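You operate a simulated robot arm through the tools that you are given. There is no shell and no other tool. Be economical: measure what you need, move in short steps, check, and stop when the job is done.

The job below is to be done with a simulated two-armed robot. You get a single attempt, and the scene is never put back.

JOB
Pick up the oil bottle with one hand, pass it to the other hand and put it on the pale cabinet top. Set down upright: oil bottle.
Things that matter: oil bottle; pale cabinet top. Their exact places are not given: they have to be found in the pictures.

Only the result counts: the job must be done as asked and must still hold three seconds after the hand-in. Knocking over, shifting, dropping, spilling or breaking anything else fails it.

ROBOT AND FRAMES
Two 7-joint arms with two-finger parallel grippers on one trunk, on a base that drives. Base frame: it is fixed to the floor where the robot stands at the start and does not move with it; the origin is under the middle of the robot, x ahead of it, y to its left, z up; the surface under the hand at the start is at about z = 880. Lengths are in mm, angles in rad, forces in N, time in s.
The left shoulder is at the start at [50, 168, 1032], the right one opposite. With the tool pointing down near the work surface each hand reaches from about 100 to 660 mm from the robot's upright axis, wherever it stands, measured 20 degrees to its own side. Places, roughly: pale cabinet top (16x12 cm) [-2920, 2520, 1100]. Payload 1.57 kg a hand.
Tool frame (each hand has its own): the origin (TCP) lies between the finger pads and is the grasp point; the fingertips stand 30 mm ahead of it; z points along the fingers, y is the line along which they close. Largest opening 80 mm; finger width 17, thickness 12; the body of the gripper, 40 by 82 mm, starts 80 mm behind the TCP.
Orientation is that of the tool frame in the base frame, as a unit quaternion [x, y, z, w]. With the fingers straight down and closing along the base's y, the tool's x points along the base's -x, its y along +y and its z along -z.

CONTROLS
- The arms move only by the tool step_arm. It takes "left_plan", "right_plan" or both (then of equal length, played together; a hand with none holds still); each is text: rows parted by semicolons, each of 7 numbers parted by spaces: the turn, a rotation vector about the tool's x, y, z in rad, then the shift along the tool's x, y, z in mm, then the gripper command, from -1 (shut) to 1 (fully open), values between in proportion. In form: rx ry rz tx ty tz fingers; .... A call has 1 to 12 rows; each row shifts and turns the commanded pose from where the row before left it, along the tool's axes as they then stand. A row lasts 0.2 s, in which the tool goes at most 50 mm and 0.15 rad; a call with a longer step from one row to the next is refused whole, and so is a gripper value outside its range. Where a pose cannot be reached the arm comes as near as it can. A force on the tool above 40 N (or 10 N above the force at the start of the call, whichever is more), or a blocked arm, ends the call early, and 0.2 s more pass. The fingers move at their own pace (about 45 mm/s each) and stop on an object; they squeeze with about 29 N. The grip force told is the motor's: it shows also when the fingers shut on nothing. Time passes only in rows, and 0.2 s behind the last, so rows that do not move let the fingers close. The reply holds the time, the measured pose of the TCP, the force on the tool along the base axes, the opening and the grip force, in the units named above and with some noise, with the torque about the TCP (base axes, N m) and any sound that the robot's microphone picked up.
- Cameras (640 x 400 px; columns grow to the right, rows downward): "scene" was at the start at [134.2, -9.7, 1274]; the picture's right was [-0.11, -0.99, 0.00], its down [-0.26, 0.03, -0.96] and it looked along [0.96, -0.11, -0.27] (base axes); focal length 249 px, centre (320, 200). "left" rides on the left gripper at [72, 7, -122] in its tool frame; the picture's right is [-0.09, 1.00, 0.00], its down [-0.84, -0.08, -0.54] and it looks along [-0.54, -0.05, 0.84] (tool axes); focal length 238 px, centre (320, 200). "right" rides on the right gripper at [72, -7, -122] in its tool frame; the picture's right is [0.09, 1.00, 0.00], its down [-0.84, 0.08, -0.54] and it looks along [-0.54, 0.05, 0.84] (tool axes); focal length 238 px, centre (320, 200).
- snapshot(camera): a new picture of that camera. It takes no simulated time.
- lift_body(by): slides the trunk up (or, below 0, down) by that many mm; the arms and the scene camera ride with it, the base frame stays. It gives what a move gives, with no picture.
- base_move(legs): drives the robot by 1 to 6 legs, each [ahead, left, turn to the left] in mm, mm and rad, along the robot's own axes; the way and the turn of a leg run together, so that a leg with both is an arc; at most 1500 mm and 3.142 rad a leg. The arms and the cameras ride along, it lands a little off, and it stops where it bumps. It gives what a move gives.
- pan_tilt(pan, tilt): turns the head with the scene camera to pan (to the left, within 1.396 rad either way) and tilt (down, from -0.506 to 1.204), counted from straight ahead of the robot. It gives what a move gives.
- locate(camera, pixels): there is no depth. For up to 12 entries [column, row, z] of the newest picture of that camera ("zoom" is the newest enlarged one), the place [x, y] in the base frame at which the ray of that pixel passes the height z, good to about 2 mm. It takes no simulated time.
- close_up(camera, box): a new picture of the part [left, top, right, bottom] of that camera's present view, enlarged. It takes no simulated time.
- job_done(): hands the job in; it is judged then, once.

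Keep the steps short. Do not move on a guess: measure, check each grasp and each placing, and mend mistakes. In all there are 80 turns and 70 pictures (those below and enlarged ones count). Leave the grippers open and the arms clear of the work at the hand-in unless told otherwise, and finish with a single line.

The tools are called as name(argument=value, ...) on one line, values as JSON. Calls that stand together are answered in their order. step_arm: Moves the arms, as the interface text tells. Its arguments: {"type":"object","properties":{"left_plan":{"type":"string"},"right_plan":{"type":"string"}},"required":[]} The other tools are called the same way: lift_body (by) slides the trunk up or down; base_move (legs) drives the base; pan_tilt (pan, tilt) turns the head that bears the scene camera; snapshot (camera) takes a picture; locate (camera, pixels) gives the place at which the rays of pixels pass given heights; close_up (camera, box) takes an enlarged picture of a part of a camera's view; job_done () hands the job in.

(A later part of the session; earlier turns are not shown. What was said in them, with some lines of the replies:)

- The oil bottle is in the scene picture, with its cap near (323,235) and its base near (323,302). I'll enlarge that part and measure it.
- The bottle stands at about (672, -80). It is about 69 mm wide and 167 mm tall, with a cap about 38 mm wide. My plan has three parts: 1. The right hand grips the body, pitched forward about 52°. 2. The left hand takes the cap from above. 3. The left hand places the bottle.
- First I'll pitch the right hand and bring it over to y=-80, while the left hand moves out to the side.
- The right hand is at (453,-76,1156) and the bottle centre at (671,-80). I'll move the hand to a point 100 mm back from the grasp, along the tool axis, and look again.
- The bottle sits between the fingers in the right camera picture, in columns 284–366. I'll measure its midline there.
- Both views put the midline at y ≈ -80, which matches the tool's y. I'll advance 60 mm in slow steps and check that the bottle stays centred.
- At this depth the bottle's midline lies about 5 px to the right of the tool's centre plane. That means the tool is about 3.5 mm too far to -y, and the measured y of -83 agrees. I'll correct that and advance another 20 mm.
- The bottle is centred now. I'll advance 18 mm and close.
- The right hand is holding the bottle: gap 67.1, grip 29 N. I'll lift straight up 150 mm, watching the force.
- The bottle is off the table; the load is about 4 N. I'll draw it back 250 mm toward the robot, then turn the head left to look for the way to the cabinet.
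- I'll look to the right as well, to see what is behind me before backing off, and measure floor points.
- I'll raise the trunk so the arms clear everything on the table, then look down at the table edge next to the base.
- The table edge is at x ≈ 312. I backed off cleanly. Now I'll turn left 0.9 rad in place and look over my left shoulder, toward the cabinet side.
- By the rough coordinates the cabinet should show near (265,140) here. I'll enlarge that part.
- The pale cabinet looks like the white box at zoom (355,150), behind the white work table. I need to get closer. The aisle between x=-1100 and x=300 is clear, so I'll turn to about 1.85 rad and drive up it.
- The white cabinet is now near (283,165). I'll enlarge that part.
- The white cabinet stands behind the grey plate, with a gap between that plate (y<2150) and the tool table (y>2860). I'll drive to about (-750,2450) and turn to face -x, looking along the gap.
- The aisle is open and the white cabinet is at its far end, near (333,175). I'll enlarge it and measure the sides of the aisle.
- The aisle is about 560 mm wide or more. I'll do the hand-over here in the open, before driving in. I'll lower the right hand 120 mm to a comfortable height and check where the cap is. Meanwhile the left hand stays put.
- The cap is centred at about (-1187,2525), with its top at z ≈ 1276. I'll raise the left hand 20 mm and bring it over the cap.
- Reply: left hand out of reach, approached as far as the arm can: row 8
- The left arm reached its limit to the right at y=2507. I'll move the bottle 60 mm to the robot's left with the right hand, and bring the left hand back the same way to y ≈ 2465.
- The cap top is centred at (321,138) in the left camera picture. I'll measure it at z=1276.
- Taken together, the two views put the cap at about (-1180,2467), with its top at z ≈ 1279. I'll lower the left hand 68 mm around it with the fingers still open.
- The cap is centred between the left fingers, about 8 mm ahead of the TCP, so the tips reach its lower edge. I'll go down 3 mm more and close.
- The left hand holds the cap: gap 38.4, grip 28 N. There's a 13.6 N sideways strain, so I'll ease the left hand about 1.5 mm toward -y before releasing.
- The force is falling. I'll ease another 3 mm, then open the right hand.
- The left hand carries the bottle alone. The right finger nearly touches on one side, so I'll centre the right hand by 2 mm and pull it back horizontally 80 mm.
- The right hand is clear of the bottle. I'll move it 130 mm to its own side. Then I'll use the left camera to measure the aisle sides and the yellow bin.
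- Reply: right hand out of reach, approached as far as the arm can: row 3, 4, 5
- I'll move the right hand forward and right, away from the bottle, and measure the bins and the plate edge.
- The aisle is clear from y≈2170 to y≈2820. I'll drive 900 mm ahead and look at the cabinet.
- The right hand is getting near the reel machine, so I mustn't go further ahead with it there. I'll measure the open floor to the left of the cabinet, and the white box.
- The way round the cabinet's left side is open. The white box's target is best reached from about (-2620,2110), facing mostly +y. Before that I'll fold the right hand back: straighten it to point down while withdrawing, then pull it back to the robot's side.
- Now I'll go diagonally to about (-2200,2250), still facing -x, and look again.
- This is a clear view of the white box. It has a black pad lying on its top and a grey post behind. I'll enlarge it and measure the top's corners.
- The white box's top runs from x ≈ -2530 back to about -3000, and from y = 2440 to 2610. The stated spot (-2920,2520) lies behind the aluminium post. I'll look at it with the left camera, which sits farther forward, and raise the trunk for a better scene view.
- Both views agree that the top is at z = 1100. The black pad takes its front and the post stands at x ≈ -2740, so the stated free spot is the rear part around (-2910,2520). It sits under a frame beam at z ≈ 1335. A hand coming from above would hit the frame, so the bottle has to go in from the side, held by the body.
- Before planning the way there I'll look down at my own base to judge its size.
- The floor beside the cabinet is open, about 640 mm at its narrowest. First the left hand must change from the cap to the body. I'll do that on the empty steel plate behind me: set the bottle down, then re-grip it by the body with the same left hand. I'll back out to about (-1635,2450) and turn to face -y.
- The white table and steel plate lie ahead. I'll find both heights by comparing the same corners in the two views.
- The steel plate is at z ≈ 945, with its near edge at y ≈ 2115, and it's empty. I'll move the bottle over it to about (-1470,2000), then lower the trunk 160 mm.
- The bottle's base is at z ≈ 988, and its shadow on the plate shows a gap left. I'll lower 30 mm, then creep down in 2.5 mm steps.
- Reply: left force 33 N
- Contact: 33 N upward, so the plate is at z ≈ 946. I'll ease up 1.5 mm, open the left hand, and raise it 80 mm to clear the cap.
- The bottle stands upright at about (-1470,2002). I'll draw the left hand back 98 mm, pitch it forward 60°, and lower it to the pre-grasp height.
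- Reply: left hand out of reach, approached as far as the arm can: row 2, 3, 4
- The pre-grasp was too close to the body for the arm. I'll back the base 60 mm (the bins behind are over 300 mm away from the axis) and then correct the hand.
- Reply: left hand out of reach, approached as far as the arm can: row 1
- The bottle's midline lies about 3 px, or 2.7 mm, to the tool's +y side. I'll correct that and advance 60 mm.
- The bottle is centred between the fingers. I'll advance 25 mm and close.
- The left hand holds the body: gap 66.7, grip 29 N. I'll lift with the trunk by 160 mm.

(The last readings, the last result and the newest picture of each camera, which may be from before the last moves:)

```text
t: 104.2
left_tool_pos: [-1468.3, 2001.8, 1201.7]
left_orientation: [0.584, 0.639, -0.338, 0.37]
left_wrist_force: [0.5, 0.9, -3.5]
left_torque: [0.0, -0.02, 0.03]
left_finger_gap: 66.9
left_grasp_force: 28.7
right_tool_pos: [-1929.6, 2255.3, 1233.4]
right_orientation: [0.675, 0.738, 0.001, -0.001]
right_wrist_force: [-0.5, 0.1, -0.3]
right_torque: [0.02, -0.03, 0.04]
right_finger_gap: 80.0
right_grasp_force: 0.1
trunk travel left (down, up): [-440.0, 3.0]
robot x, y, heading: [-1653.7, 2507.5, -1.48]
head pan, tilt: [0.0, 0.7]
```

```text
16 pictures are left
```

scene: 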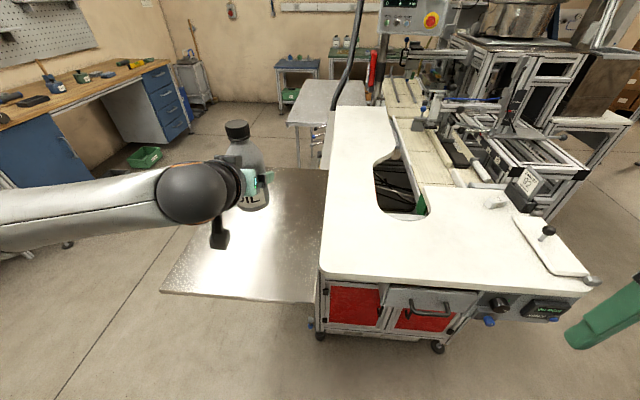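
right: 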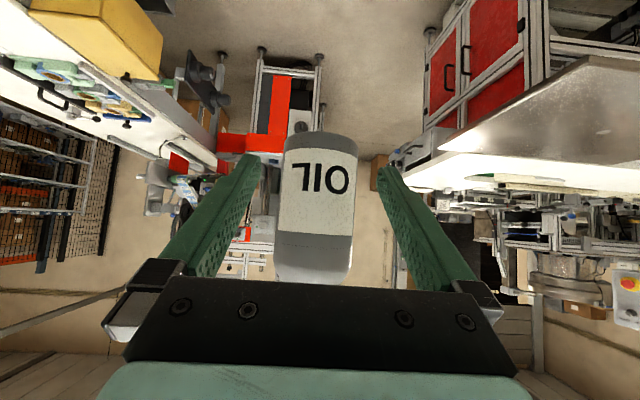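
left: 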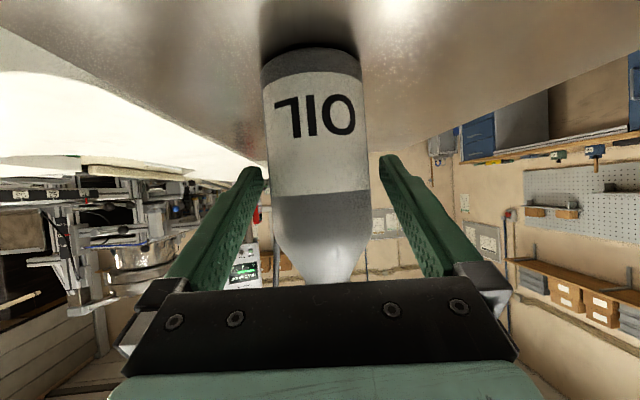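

The bottle is clear at a base height of about 1136. I'll draw it in 80 mm, turn to face -x and drive to about (-2150,2300) in the aisle.

step_arm(left_plan="0 0 0 10 0 -17.3 -1;0 0 0 10 0 -17.3 -1;0 0 0 10 0 -17.3 -1;0 0 0 10 0 -17.3 -1;0 0 0 0 0 0 -1")

base_move(legs=[[0, 0, -1.66], [496, 207, 0]])

pan_tilt(pan=-0.3, tilt=0.5)

snapshot(camera="scene")

```text
t: 105.5
left_tool_pos: [-1476.8, 2081.7, 1200.7]
left_orientation: [0.584, 0.639, -0.338, 0.37]
left_wrist_force: [0.5, 0.0, -3.9]
left_torque: [0.0, 0.03, 0.0]
left_finger_gap: 66.6
left_grasp_force: 29.6
right_tool_pos: [-1929.6, 2256.0, 1234.1]
right_orientation: [0.675, 0.738, 0.001, 0.0]
right_wrist_force: [-0.2, 0.6, 0.2]
right_torque: [-0.02, -0.01, 0.03]
right_finger_gap: 80.2
right_grasp_force: 0.0
trunk travel left (down, up): [-440.0, 3.0]
robot x, y, heading: [-1649.7, 2507.5, -1.484]
head pan, tilt: [0.0, 0.7]
```

```text
t: 112.7
left_tool_pos: [-2603.9, 2196.4, 1199.8]
left_orientation: [0.866, -0.01, -0.501, -0.005]
left_wrist_force: [-0.5, -0.4, -3.1]
left_torque: [0.0, 0.0, 0.01]
left_finger_gap: 66.6
left_grasp_force: 28.7
right_tool_pos: [-2379.9, 2627.2, 1233.5]
right_orientation: [1.0, -0.014, 0.001, 0.0]
right_wrist_force: [0.1, 0.1, 1.5]
right_torque: [0.02, 0.01, 0.0]
right_finger_gap: 79.8
right_grasp_force: 0.0
trunk travel left (down, up): [-440.0, 3.0]
robot x, y, heading: [-2163.1, 2322.5, 3.118]
head pan, tilt: [0.0, 0.7]
```

```text
t: 113.5
left_tool_pos: [-2604.5, 2196.6, 1199.1]
left_orientation: [0.866, -0.01, -0.5, -0.005]
left_wrist_force: [0.0, -0.4, -3.9]
left_torque: [0.01, 0.04, 0.0]
left_finger_gap: 66.9
left_grasp_force: 29.0
right_tool_pos: [-2377.9, 2626.9, 1234.4]
right_orientation: [1.0, -0.013, 0.001, 0.0]
right_wrist_force: [0.2, -0.1, -0.8]
right_torque: [0.03, -0.01, -0.04]
right_finger_gap: 80.0
right_grasp_force: 0.0
trunk travel left (down, up): [-440.0, 3.0]
robot x, y, heading: [-2163.1, 2325.8, 3.116]
head pan, tilt: [-0.3, 0.499]
```

```text
15 pictures are left
```

scene: 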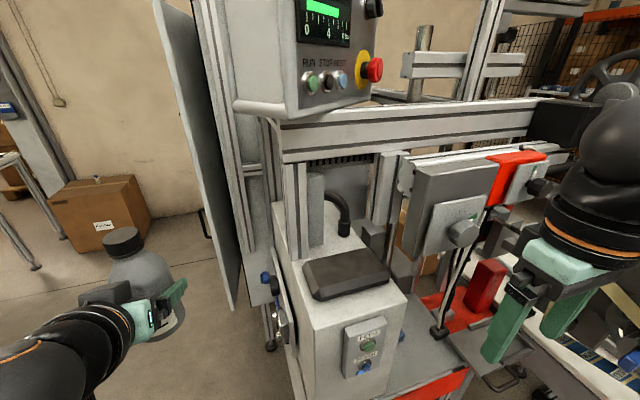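

The post, box and frame are visible; the door stands farther back. I'll slide to about (-2445,2130) beside the cabinet and turn right to face it, then look.

base_move(legs=[[277, 202, 0], [0, 0, -0.6]])

pan_tilt(pan=-0.3, tilt=0.45)

snapshot(camera="scene")

```text
t: 115.7
left_tool_pos: [-2859.2, 2029.7, 1204.8]
left_orientation: [0.864, -0.015, -0.504, -0.001]
left_wrist_force: [0.6, -0.2, -3.0]
left_torque: [0.02, 0.02, 0.03]
left_finger_gap: 66.6
left_grasp_force: 29.1
right_tool_pos: [-2627.3, 2463.8, 1232.9]
right_orientation: [1.0, -0.016, -0.011, 0.003]
right_wrist_force: [0.1, 0.4, 0.0]
right_torque: [0.0, 0.01, 0.02]
right_finger_gap: 80.2
right_grasp_force: 0.1
trunk travel left (down, up): [-440.0, 3.0]
robot x, y, heading: [-2425.1, 2142.8, 3.11]
head pan, tilt: [-0.3, 0.499]
stopped in leg 1: the robot was blocked; the commanded pose is now the measured one
```

```text
t: 116.3
left_tool_pos: [-2857.3, 2029.1, 1206.8]
left_orientation: [0.862, -0.014, -0.506, -0.001]
left_wrist_force: [0.0, -0.3, -3.4]
left_torque: [0.0, 0.0, -0.01]
left_finger_gap: 66.8
left_grasp_force: 28.9
right_tool_pos: [-2628.3, 2463.5, 1233.7]
right_orientation: [1.0, -0.015, -0.012, 0.007]
right_wrist_force: [-0.9, 0.0, -0.2]
right_torque: [-0.01, 0.05, -0.01]
right_finger_gap: 79.9
right_grasp_force: 0.1
trunk travel left (down, up): [-440.0, 3.0]
robot x, y, heading: [-2427.5, 2140.5, 3.117]
head pan, tilt: [-0.3, 0.45]
```

```text
14 pictures are left
```

scene: 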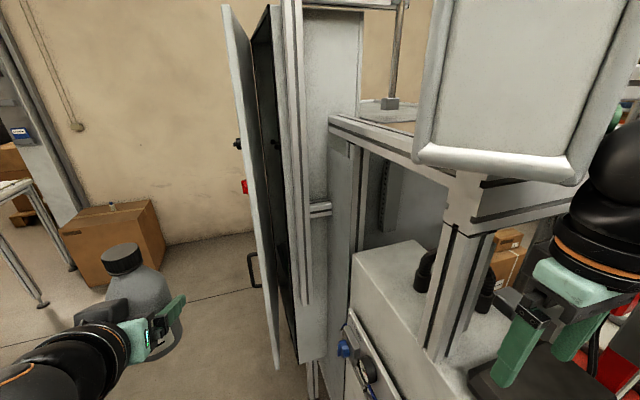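

The base stopped about 20 mm short, probably because the right hand or wrist touched the frame near (-2628,2463). Nothing has moved. Turning right carries that hand away from the frame. I'll turn right 0.25 rad first and check that it goes freely.

base_move(legs=[[-25, 15, 0], [0, 0, -0.25]])

```text
t: 118.0
left_tool_pos: [-2861.8, 2117.8, 1200.8]
left_orientation: [0.858, -0.12, -0.495, -0.069]
left_wrist_force: [-0.2, 0.6, -2.0]
left_torque: [-0.04, -0.04, 0.02]
left_finger_gap: 66.9
left_grasp_force: 29.5
right_tool_pos: [-2531.8, 2479.8, 1233.8]
right_orientation: [0.99, -0.139, -0.003, -0.002]
right_wrist_force: [0.4, -0.9, -0.1]
right_torque: [0.0, -0.01, -0.01]
right_finger_gap: 80.2
right_grasp_force: 0.1
trunk travel left (down, up): [-440.0, 3.0]
robot x, y, heading: [-2401.3, 2130.6, 2.864]
head pan, tilt: [-0.3, 0.45]
```

That went freely. I'll turn another 0.45 rad and look at the window from here.

base_move(legs=[[0, 0, -0.45]])

pan_tilt(pan=0.05, tilt=0.55)

snapshot(camera="scene")

snapshot(camera="left")

```text
t: 119.7
left_tool_pos: [-2822.9, 2314.5, 1200.4]
left_orientation: [0.81, -0.305, -0.468, -0.176]
left_wrist_force: [-0.3, 0.2, -3.7]
left_torque: [-0.01, -0.02, 0.04]
left_finger_gap: 66.6
left_grasp_force: 29.1
right_tool_pos: [-2370.2, 2501.6, 1234.7]
right_orientation: [0.936, -0.353, -0.004, -0.003]
right_wrist_force: [0.2, 0.4, -0.3]
right_torque: [0.02, -0.01, 0.03]
right_finger_gap: 79.7
right_grasp_force: 0.1
trunk travel left (down, up): [-440.0, 3.0]
robot x, y, heading: [-2400.6, 2128.8, 2.424]
head pan, tilt: [-0.3, 0.45]
```

```text
t: 120.5
left_tool_pos: [-2822.1, 2314.7, 1199.0]
left_orientation: [0.811, -0.304, -0.469, -0.175]
left_wrist_force: [0.3, 0.2, -4.4]
left_torque: [0.02, 0.01, -0.02]
left_finger_gap: 66.7
left_grasp_force: 29.3
right_tool_pos: [-2371.0, 2502.5, 1235.0]
right_orientation: [0.936, -0.353, -0.004, -0.003]
right_wrist_force: [0.6, 0.4, 0.1]
right_torque: [0.0, 0.01, 0.02]
right_finger_gap: 79.8
right_grasp_force: 0.0
trunk travel left (down, up): [-440.0, 3.0]
robot x, y, heading: [-2401.4, 2128.9, 2.423]
head pan, tilt: [0.051, 0.55]
```

```text
13 pictures are left
```

scene: 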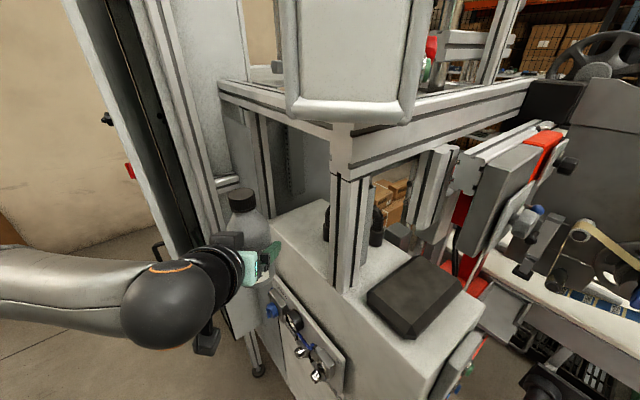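

```text
12 pictures are left
```

left: 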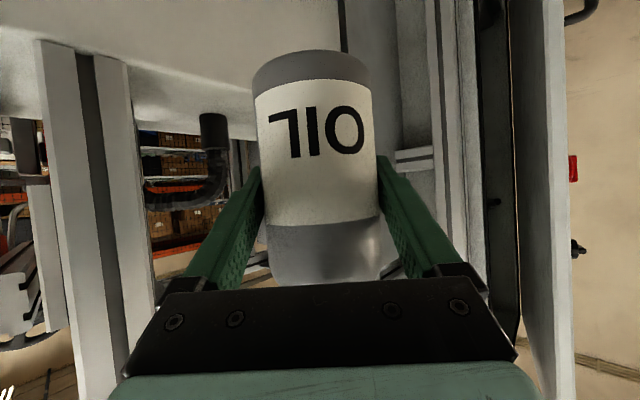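

I'll measure the post foot, the cable connector and the back edge on the box top (z=1100), and the beam.

locate(camera="scene", pixels=[[343, 290, 1100], [334, 283, 1100], [353, 294, 1100], [330, 238, 1100], [376, 244, 1100], [276, 216, 1100], [320, 203, 1100], [290, 262, 1100], [300, 275, 1100], [410, 375, 1100], [335, 175, 1336], [222, 92, 1400]])

locate(camera="left", pixels=[[340, 50, 1100], [225, 128, 1100], [60, 45, 1100], [125, 60, 1100], [80, 52, 1100], [345, 0, 1100], [200, 115, 1100], [0, 115, 1100]])

close_up(camera="scene", box=[210, 70, 410, 310])

```text
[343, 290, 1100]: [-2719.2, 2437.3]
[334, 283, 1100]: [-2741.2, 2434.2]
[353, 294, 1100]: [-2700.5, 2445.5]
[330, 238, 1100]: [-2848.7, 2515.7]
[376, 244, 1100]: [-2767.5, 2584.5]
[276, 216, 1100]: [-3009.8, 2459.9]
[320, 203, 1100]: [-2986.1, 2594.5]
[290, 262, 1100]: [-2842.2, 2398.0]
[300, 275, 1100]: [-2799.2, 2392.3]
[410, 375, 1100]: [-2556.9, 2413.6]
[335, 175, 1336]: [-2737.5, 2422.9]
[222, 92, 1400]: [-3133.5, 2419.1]
```

```text
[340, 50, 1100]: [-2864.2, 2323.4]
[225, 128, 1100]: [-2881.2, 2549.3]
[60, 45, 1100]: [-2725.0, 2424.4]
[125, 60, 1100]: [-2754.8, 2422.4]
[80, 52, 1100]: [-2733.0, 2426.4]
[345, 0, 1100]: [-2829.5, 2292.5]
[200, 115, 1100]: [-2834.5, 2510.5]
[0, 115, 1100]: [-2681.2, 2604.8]
```

```text
1.67 times, centred on (310, 190) of scene
```

zoom: 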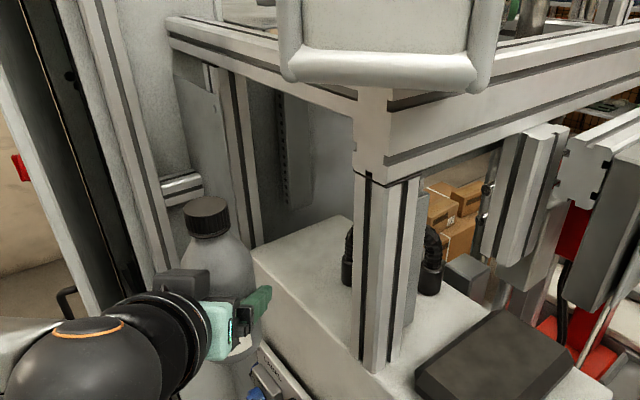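

The picture is clear now. The free part of the top lies between the cable connector at about (-2849,2516) and the back wall at x ≈ -3003. The side beam's underside is at z ≈ 1408. I'll aim for (-2932,2505).

First I'll yaw the hand about 0.52 rad right, so it points nearly square into the opening, and shift it in line with the target.

step_arm(left_plan="0.1127 0 0.0647 0 0 0 -1;0.1127 0 0.0647 0 0 0 -1;0.1127 0 0.0647 0 0 0 -1;0.1127 0 0.0647 0 0 0 -1;0 0 0 -4 21 7 -1;0 0 0 -4 21 7 -1;0 0 0 0 0 0 -1")

snapshot(camera="left")

```text
t: 122.2
left_tool_pos: [-2868.1, 2316.6, 1199.8]
left_orientation: [0.705, -0.502, -0.408, -0.29]
left_wrist_force: [0.0, -0.1, -3.7]
left_torque: [0.02, -0.02, 0.02]
left_finger_gap: 66.9
left_grasp_force: 29.1
right_tool_pos: [-2370.5, 2501.2, 1233.9]
right_orientation: [0.936, -0.353, -0.004, -0.002]
right_wrist_force: [-0.1, 0.0, 0.8]
right_torque: [0.02, -0.01, -0.03]
right_finger_gap: 80.1
right_grasp_force: 0.2
trunk travel left (down, up): [-440.0, 3.0]
robot x, y, heading: [-2407.0, 2127.9, 2.423]
head pan, tilt: [0.051, 0.55]
```

```text
10 pictures are left
```

left: 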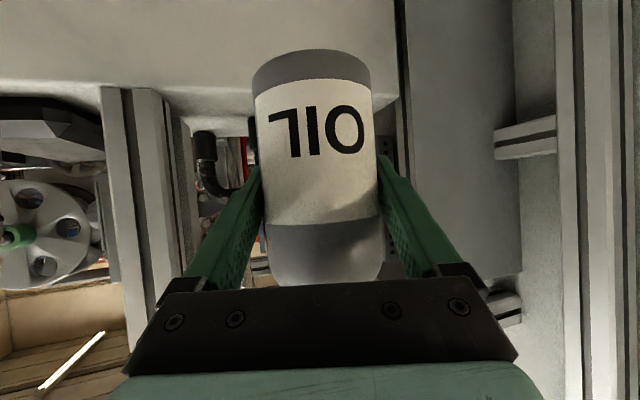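

The hand is exactly lined up. The panel edge on the right lies about 86 mm to the side, while the hand takes about 50. I'll go in 100 mm horizontally and check.

step_arm(left_plan="0 0 0 -9.96 0 17.34 -1;0 0 0 -9.96 0 17.34 -1;0 0 0 -9.96 0 17.34 -1;0 0 0 -9.96 0 17.34 -1;0 0 0 -9.96 0 17.34 -1;0 0 0 0 0 0 -1")

snapshot(camera="scene")

```text
t: 123.5
left_tool_pos: [-2900.9, 2409.5, 1199.6]
left_orientation: [0.706, -0.502, -0.407, -0.289]
left_wrist_force: [0.2, -0.2, -4.1]
left_torque: [0.0, 0.02, 0.02]
left_finger_gap: 66.7
left_grasp_force: 28.9
right_tool_pos: [-2371.2, 2501.3, 1234.9]
right_orientation: [0.936, -0.353, -0.003, -0.003]
right_wrist_force: [-0.6, 0.6, 0.6]
right_torque: [0.03, -0.03, 0.01]
right_finger_gap: 80.2
right_grasp_force: 0.0
trunk travel left (down, up): [-440.0, 3.0]
robot x, y, heading: [-2403.5, 2126.3, 2.426]
head pan, tilt: [0.051, 0.55]
```

```text
9 pictures are left
```

scene: 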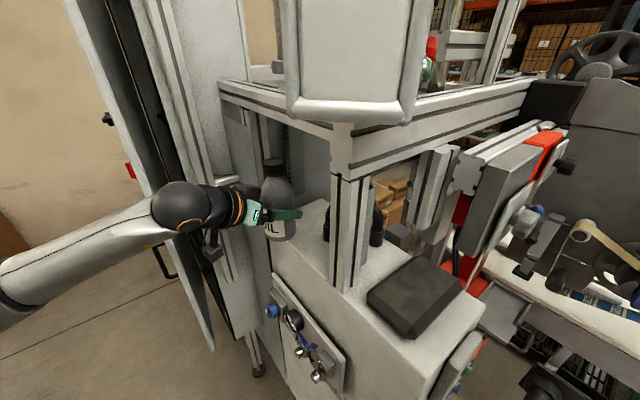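

The bottle is entering the opening cleanly, well below the side beam. I'll go in another 98 mm.

step_arm(left_plan="0 0 0 -9.96 0 17.34 -1;0 0 0 -9.96 0 17.34 -1;0 0 0 -9.96 0 17.34 -1;0 0 0 -9.96 0 17.34 -1;0 0 0 -8.96 0 15.6 -1;0 0 0 0 0 0 -1")

close_up(camera="scene", box=[210, 120, 410, 320])

snapshot(camera="left")

```text
t: 125.0
left_tool_pos: [-2934.5, 2502.2, 1200.6]
left_orientation: [0.706, -0.502, -0.407, -0.289]
left_wrist_force: [-0.2, -0.6, -3.3]
left_torque: [-0.03, 0.04, 0.01]
left_finger_gap: 66.6
left_grasp_force: 29.2
right_tool_pos: [-2370.5, 2502.8, 1234.3]
right_orientation: [0.936, -0.353, -0.003, -0.002]
right_wrist_force: [0.0, 1.1, -0.8]
right_torque: [-0.01, -0.03, 0.02]
right_finger_gap: 80.1
right_grasp_force: 0.1
trunk travel left (down, up): [-440.0, 3.0]
robot x, y, heading: [-2399.3, 2127.9, 2.426]
head pan, tilt: [0.051, 0.55]
```

```text
2.00 times, centred on (310, 220) of scene
```

zoom: 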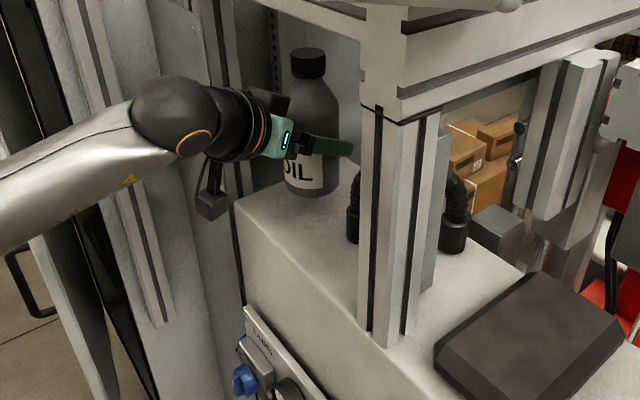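

```text
7 pictures are left
```

left: 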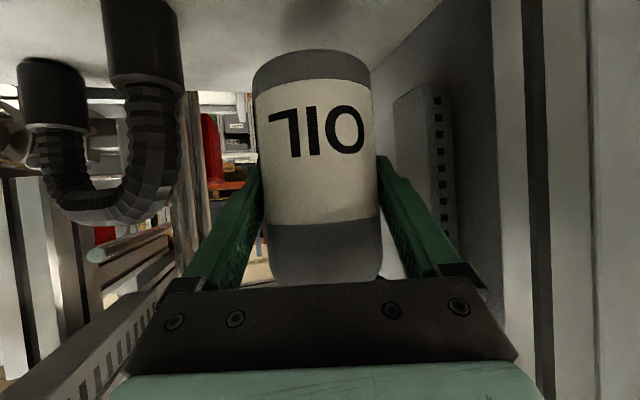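

The bottle stands over the free part of the top with clearance on both sides. I'll lower 28 mm, then creep.

step_arm(left_plan="0 0 0 6.07 0 3.49 -1;0 0 0 6.07 0 3.49 -1;0 0 0 6.07 0 3.49 -1;0 0 0 6.07 0 3.49 -1;0 0 0 1.3 0 0.75 -1;0 0 0 1.3 0 0.75 -1;0 0 0 0 0 0 -1")

```text
t: 126.5
left_tool_pos: [-2933.3, 2504.5, 1168.3]
left_orientation: [0.705, -0.502, -0.408, -0.29]
left_wrist_force: [-0.6, 0.1, -3.3]
left_torque: [-0.03, 0.0, 0.02]
left_finger_gap: 66.3
left_grasp_force: 28.7
right_tool_pos: [-2370.9, 2501.2, 1234.8]
right_orientation: [0.936, -0.352, -0.004, -0.002]
right_wrist_force: [-0.4, 0.1, 0.7]
right_torque: [-0.03, 0.0, -0.02]
right_finger_gap: 80.1
right_grasp_force: 0.0
trunk travel left (down, up): [-440.0, 3.0]
robot x, y, heading: [-2403.4, 2131.9, 2.429]
head pan, tilt: [0.051, 0.55]
```

No contact yet. I'll go on in 1 mm steps.

step_arm(left_plan="0 0 0 0.87 0 0.5 -1;0 0 0 0.87 0 0.5 -1;0 0 0 0.87 0 0.5 -1;0 0 0 0 0 0 -1")

```text
t: 127.5
left_tool_pos: [-2931.1, 2502.9, 1166.3]
left_orientation: [0.705, -0.502, -0.408, -0.29]
left_wrist_force: [1.5, -1.2, -2.7]
left_torque: [-0.02, 0.03, 0.04]
left_finger_gap: 66.8
left_grasp_force: 29.1
right_tool_pos: [-2371.1, 2501.8, 1234.5]
right_orientation: [0.936, -0.353, -0.004, -0.003]
right_wrist_force: [-0.2, -0.1, 1.0]
right_torque: [-0.02, 0.0, 0.0]
right_finger_gap: 80.1
right_grasp_force: 0.1
trunk travel left (down, up): [-440.0, 3.0]
robot x, y, heading: [-2403.8, 2128.2, 2.426]
head pan, tilt: [0.051, 0.55]
```

step_arm(left_plan="0 0 0 0.87 0 0.5 -1;0 0 0 0.87 0 0.5 -1;0 0 0 0.87 0 0.5 -1;0 0 0 0 0 0 -1")

```text
t: 128.6
left_tool_pos: [-2931.5, 2502.1, 1166.6]
left_orientation: [0.704, -0.502, -0.41, -0.291]
left_wrist_force: [-4.0, 1.2, 13.1]
left_torque: [-0.37, 0.26, -0.07]
left_finger_gap: 66.6
left_grasp_force: 28.6
right_tool_pos: [-2370.3, 2500.7, 1234.3]
right_orientation: [0.936, -0.353, -0.004, -0.002]
right_wrist_force: [-0.6, -0.1, 0.1]
right_torque: [0.0, -0.02, -0.03]
right_finger_gap: 80.0
right_grasp_force: 0.0
trunk travel left (down, up): [-440.0, 3.0]
robot x, y, heading: [-2406.2, 2131.5, 2.427]
head pan, tilt: [0.051, 0.55]
```

Contact: the force has turned to +13 N. I'll ease up 0.7 mm and open the left fingers part way, to about 76 mm.

step_arm(left_plan="0 0 0 -0.6 0 -0.35 -1;0 0 0 0 0 0 0.75;0 0 0 0 0 0 0.9;0 0 0 0 0 0 0.9;0 0 0 0 0 0 0.9")

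snapshot(camera="left")

```text
t: 129.8
left_tool_pos: [-2931.4, 2501.9, 1164.5]
left_orientation: [0.705, -0.502, -0.407, -0.29]
left_wrist_force: [0.5, 0.4, 0.1]
left_torque: [0.01, -0.05, -0.01]
left_finger_gap: 75.9
left_grasp_force: 0.0
right_tool_pos: [-2370.6, 2500.2, 1233.9]
right_orientation: [0.936, -0.352, -0.004, -0.002]
right_wrist_force: [0.6, -0.2, 0.1]
right_torque: [0.03, 0.02, 0.03]
right_finger_gap: 80.1
right_grasp_force: 0.2
trunk travel left (down, up): [-440.0, 3.0]
robot x, y, heading: [-2404.1, 2127.1, 2.426]
head pan, tilt: [0.051, 0.55]
```

```text
6 pictures are left
```

left: 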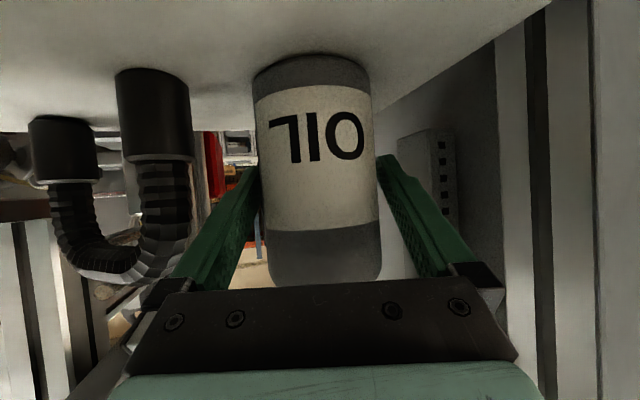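

The bottle is released and standing. I'll open fully, as there's room on both sides, and withdraw straight back 100 mm.

step_arm(left_plan="0 0 0 0 0 0 1;0 0 0 0 0 0 1;0 0 0 4.98 0 -8.67 1;0 0 0 4.98 0 -8.67 1;0 0 0 4.98 0 -8.67 1;0 0 0 4.98 0 -8.67 1;0 0 0 7.47 0 -13 1;0 0 0 7.47 0 -13 1;0 0 0 7.47 0 -13 1;0 0 0 7.47 0 -13 1;0 0 0 0 0 0 1")

snapshot(camera="left")

```text
t: 132.2
left_tool_pos: [-2899.9, 2406.8, 1163.7]
left_orientation: [0.706, -0.502, -0.407, -0.29]
left_wrist_force: [0.5, -0.2, 0.4]
left_torque: [0.0, 0.0, 0.0]
left_finger_gap: 79.8
left_grasp_force: 0.0
right_tool_pos: [-2370.4, 2501.6, 1233.4]
right_orientation: [0.936, -0.353, -0.004, -0.002]
right_wrist_force: [-0.1, -0.1, -0.4]
right_torque: [0.0, -0.03, -0.01]
right_finger_gap: 80.0
right_grasp_force: 0.1
trunk travel left (down, up): [-440.0, 3.0]
robot x, y, heading: [-2407.0, 2129.6, 2.424]
head pan, tilt: [0.051, 0.55]
```

```text
5 pictures are left
```

left: 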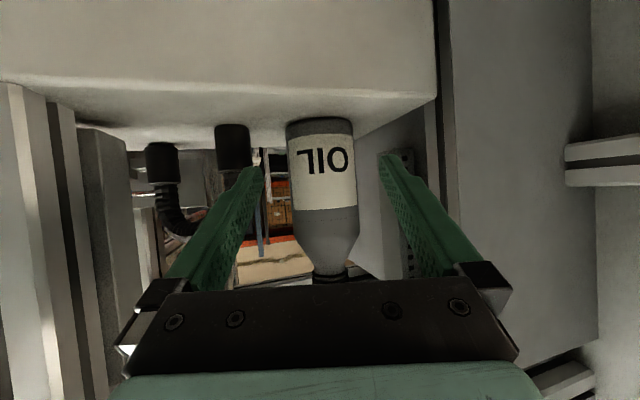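

The bottle stands upright on the white top and the hand is clear of it. I'll withdraw another 100 mm and take a last look.

step_arm(left_plan="0 0 0 9.96 0 -17.3 1;0 0 0 9.96 0 -17.3 1;0 0 0 9.96 0 -17.3 1;0 0 0 9.96 0 -17.3 1;0 0 0 9.96 0 -17.3 1;0 0 0 0 0 0 1")

close_up(camera="scene", box=[210, 120, 410, 320])

locate(camera="zoom", pixels=[[312, 198, 1100]])

```text
t: 133.6
left_tool_pos: [-2867.4, 2313.0, 1165.5]
left_orientation: [0.706, -0.501, -0.408, -0.29]
left_wrist_force: [0.1, 0.9, -1.0]
left_torque: [0.04, -0.01, 0.02]
left_finger_gap: 80.2
left_grasp_force: 0.1
right_tool_pos: [-2371.6, 2502.8, 1234.1]
right_orientation: [0.936, -0.353, -0.004, -0.002]
right_wrist_force: [0.3, -0.2, -0.3]
right_torque: [-0.01, 0.02, 0.01]
right_finger_gap: 79.9
right_grasp_force: 0.0
trunk travel left (down, up): [-440.0, 3.0]
robot x, y, heading: [-2402.5, 2130.3, 2.426]
head pan, tilt: [0.051, 0.55]
```

```text
2.00 times, centred on (310, 220) of scene
```

zoom: 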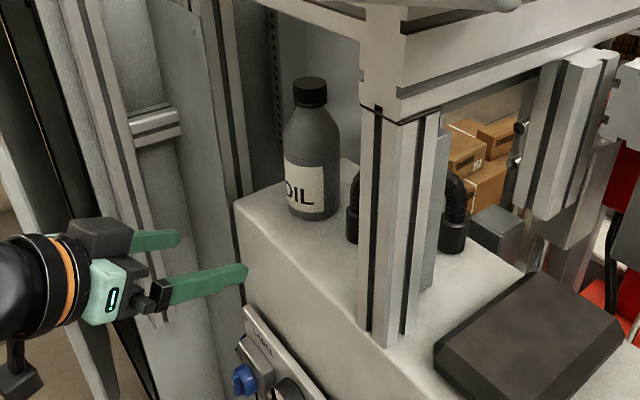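

```text
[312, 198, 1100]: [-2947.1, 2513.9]
```

The oil bottle stands upright on the pale cabinet top at about (-2932,2503). Both grippers are open and clear, so I'm handing in.

job_done()

```text
The job is handed in.
```

The oil bottle was picked up with the right hand, passed to the left and set upright on the pale cabinet top; on the way I stood it on the steel plate to re-grip it, and the base was blocked once beside the cabinet with nothing seen to move.
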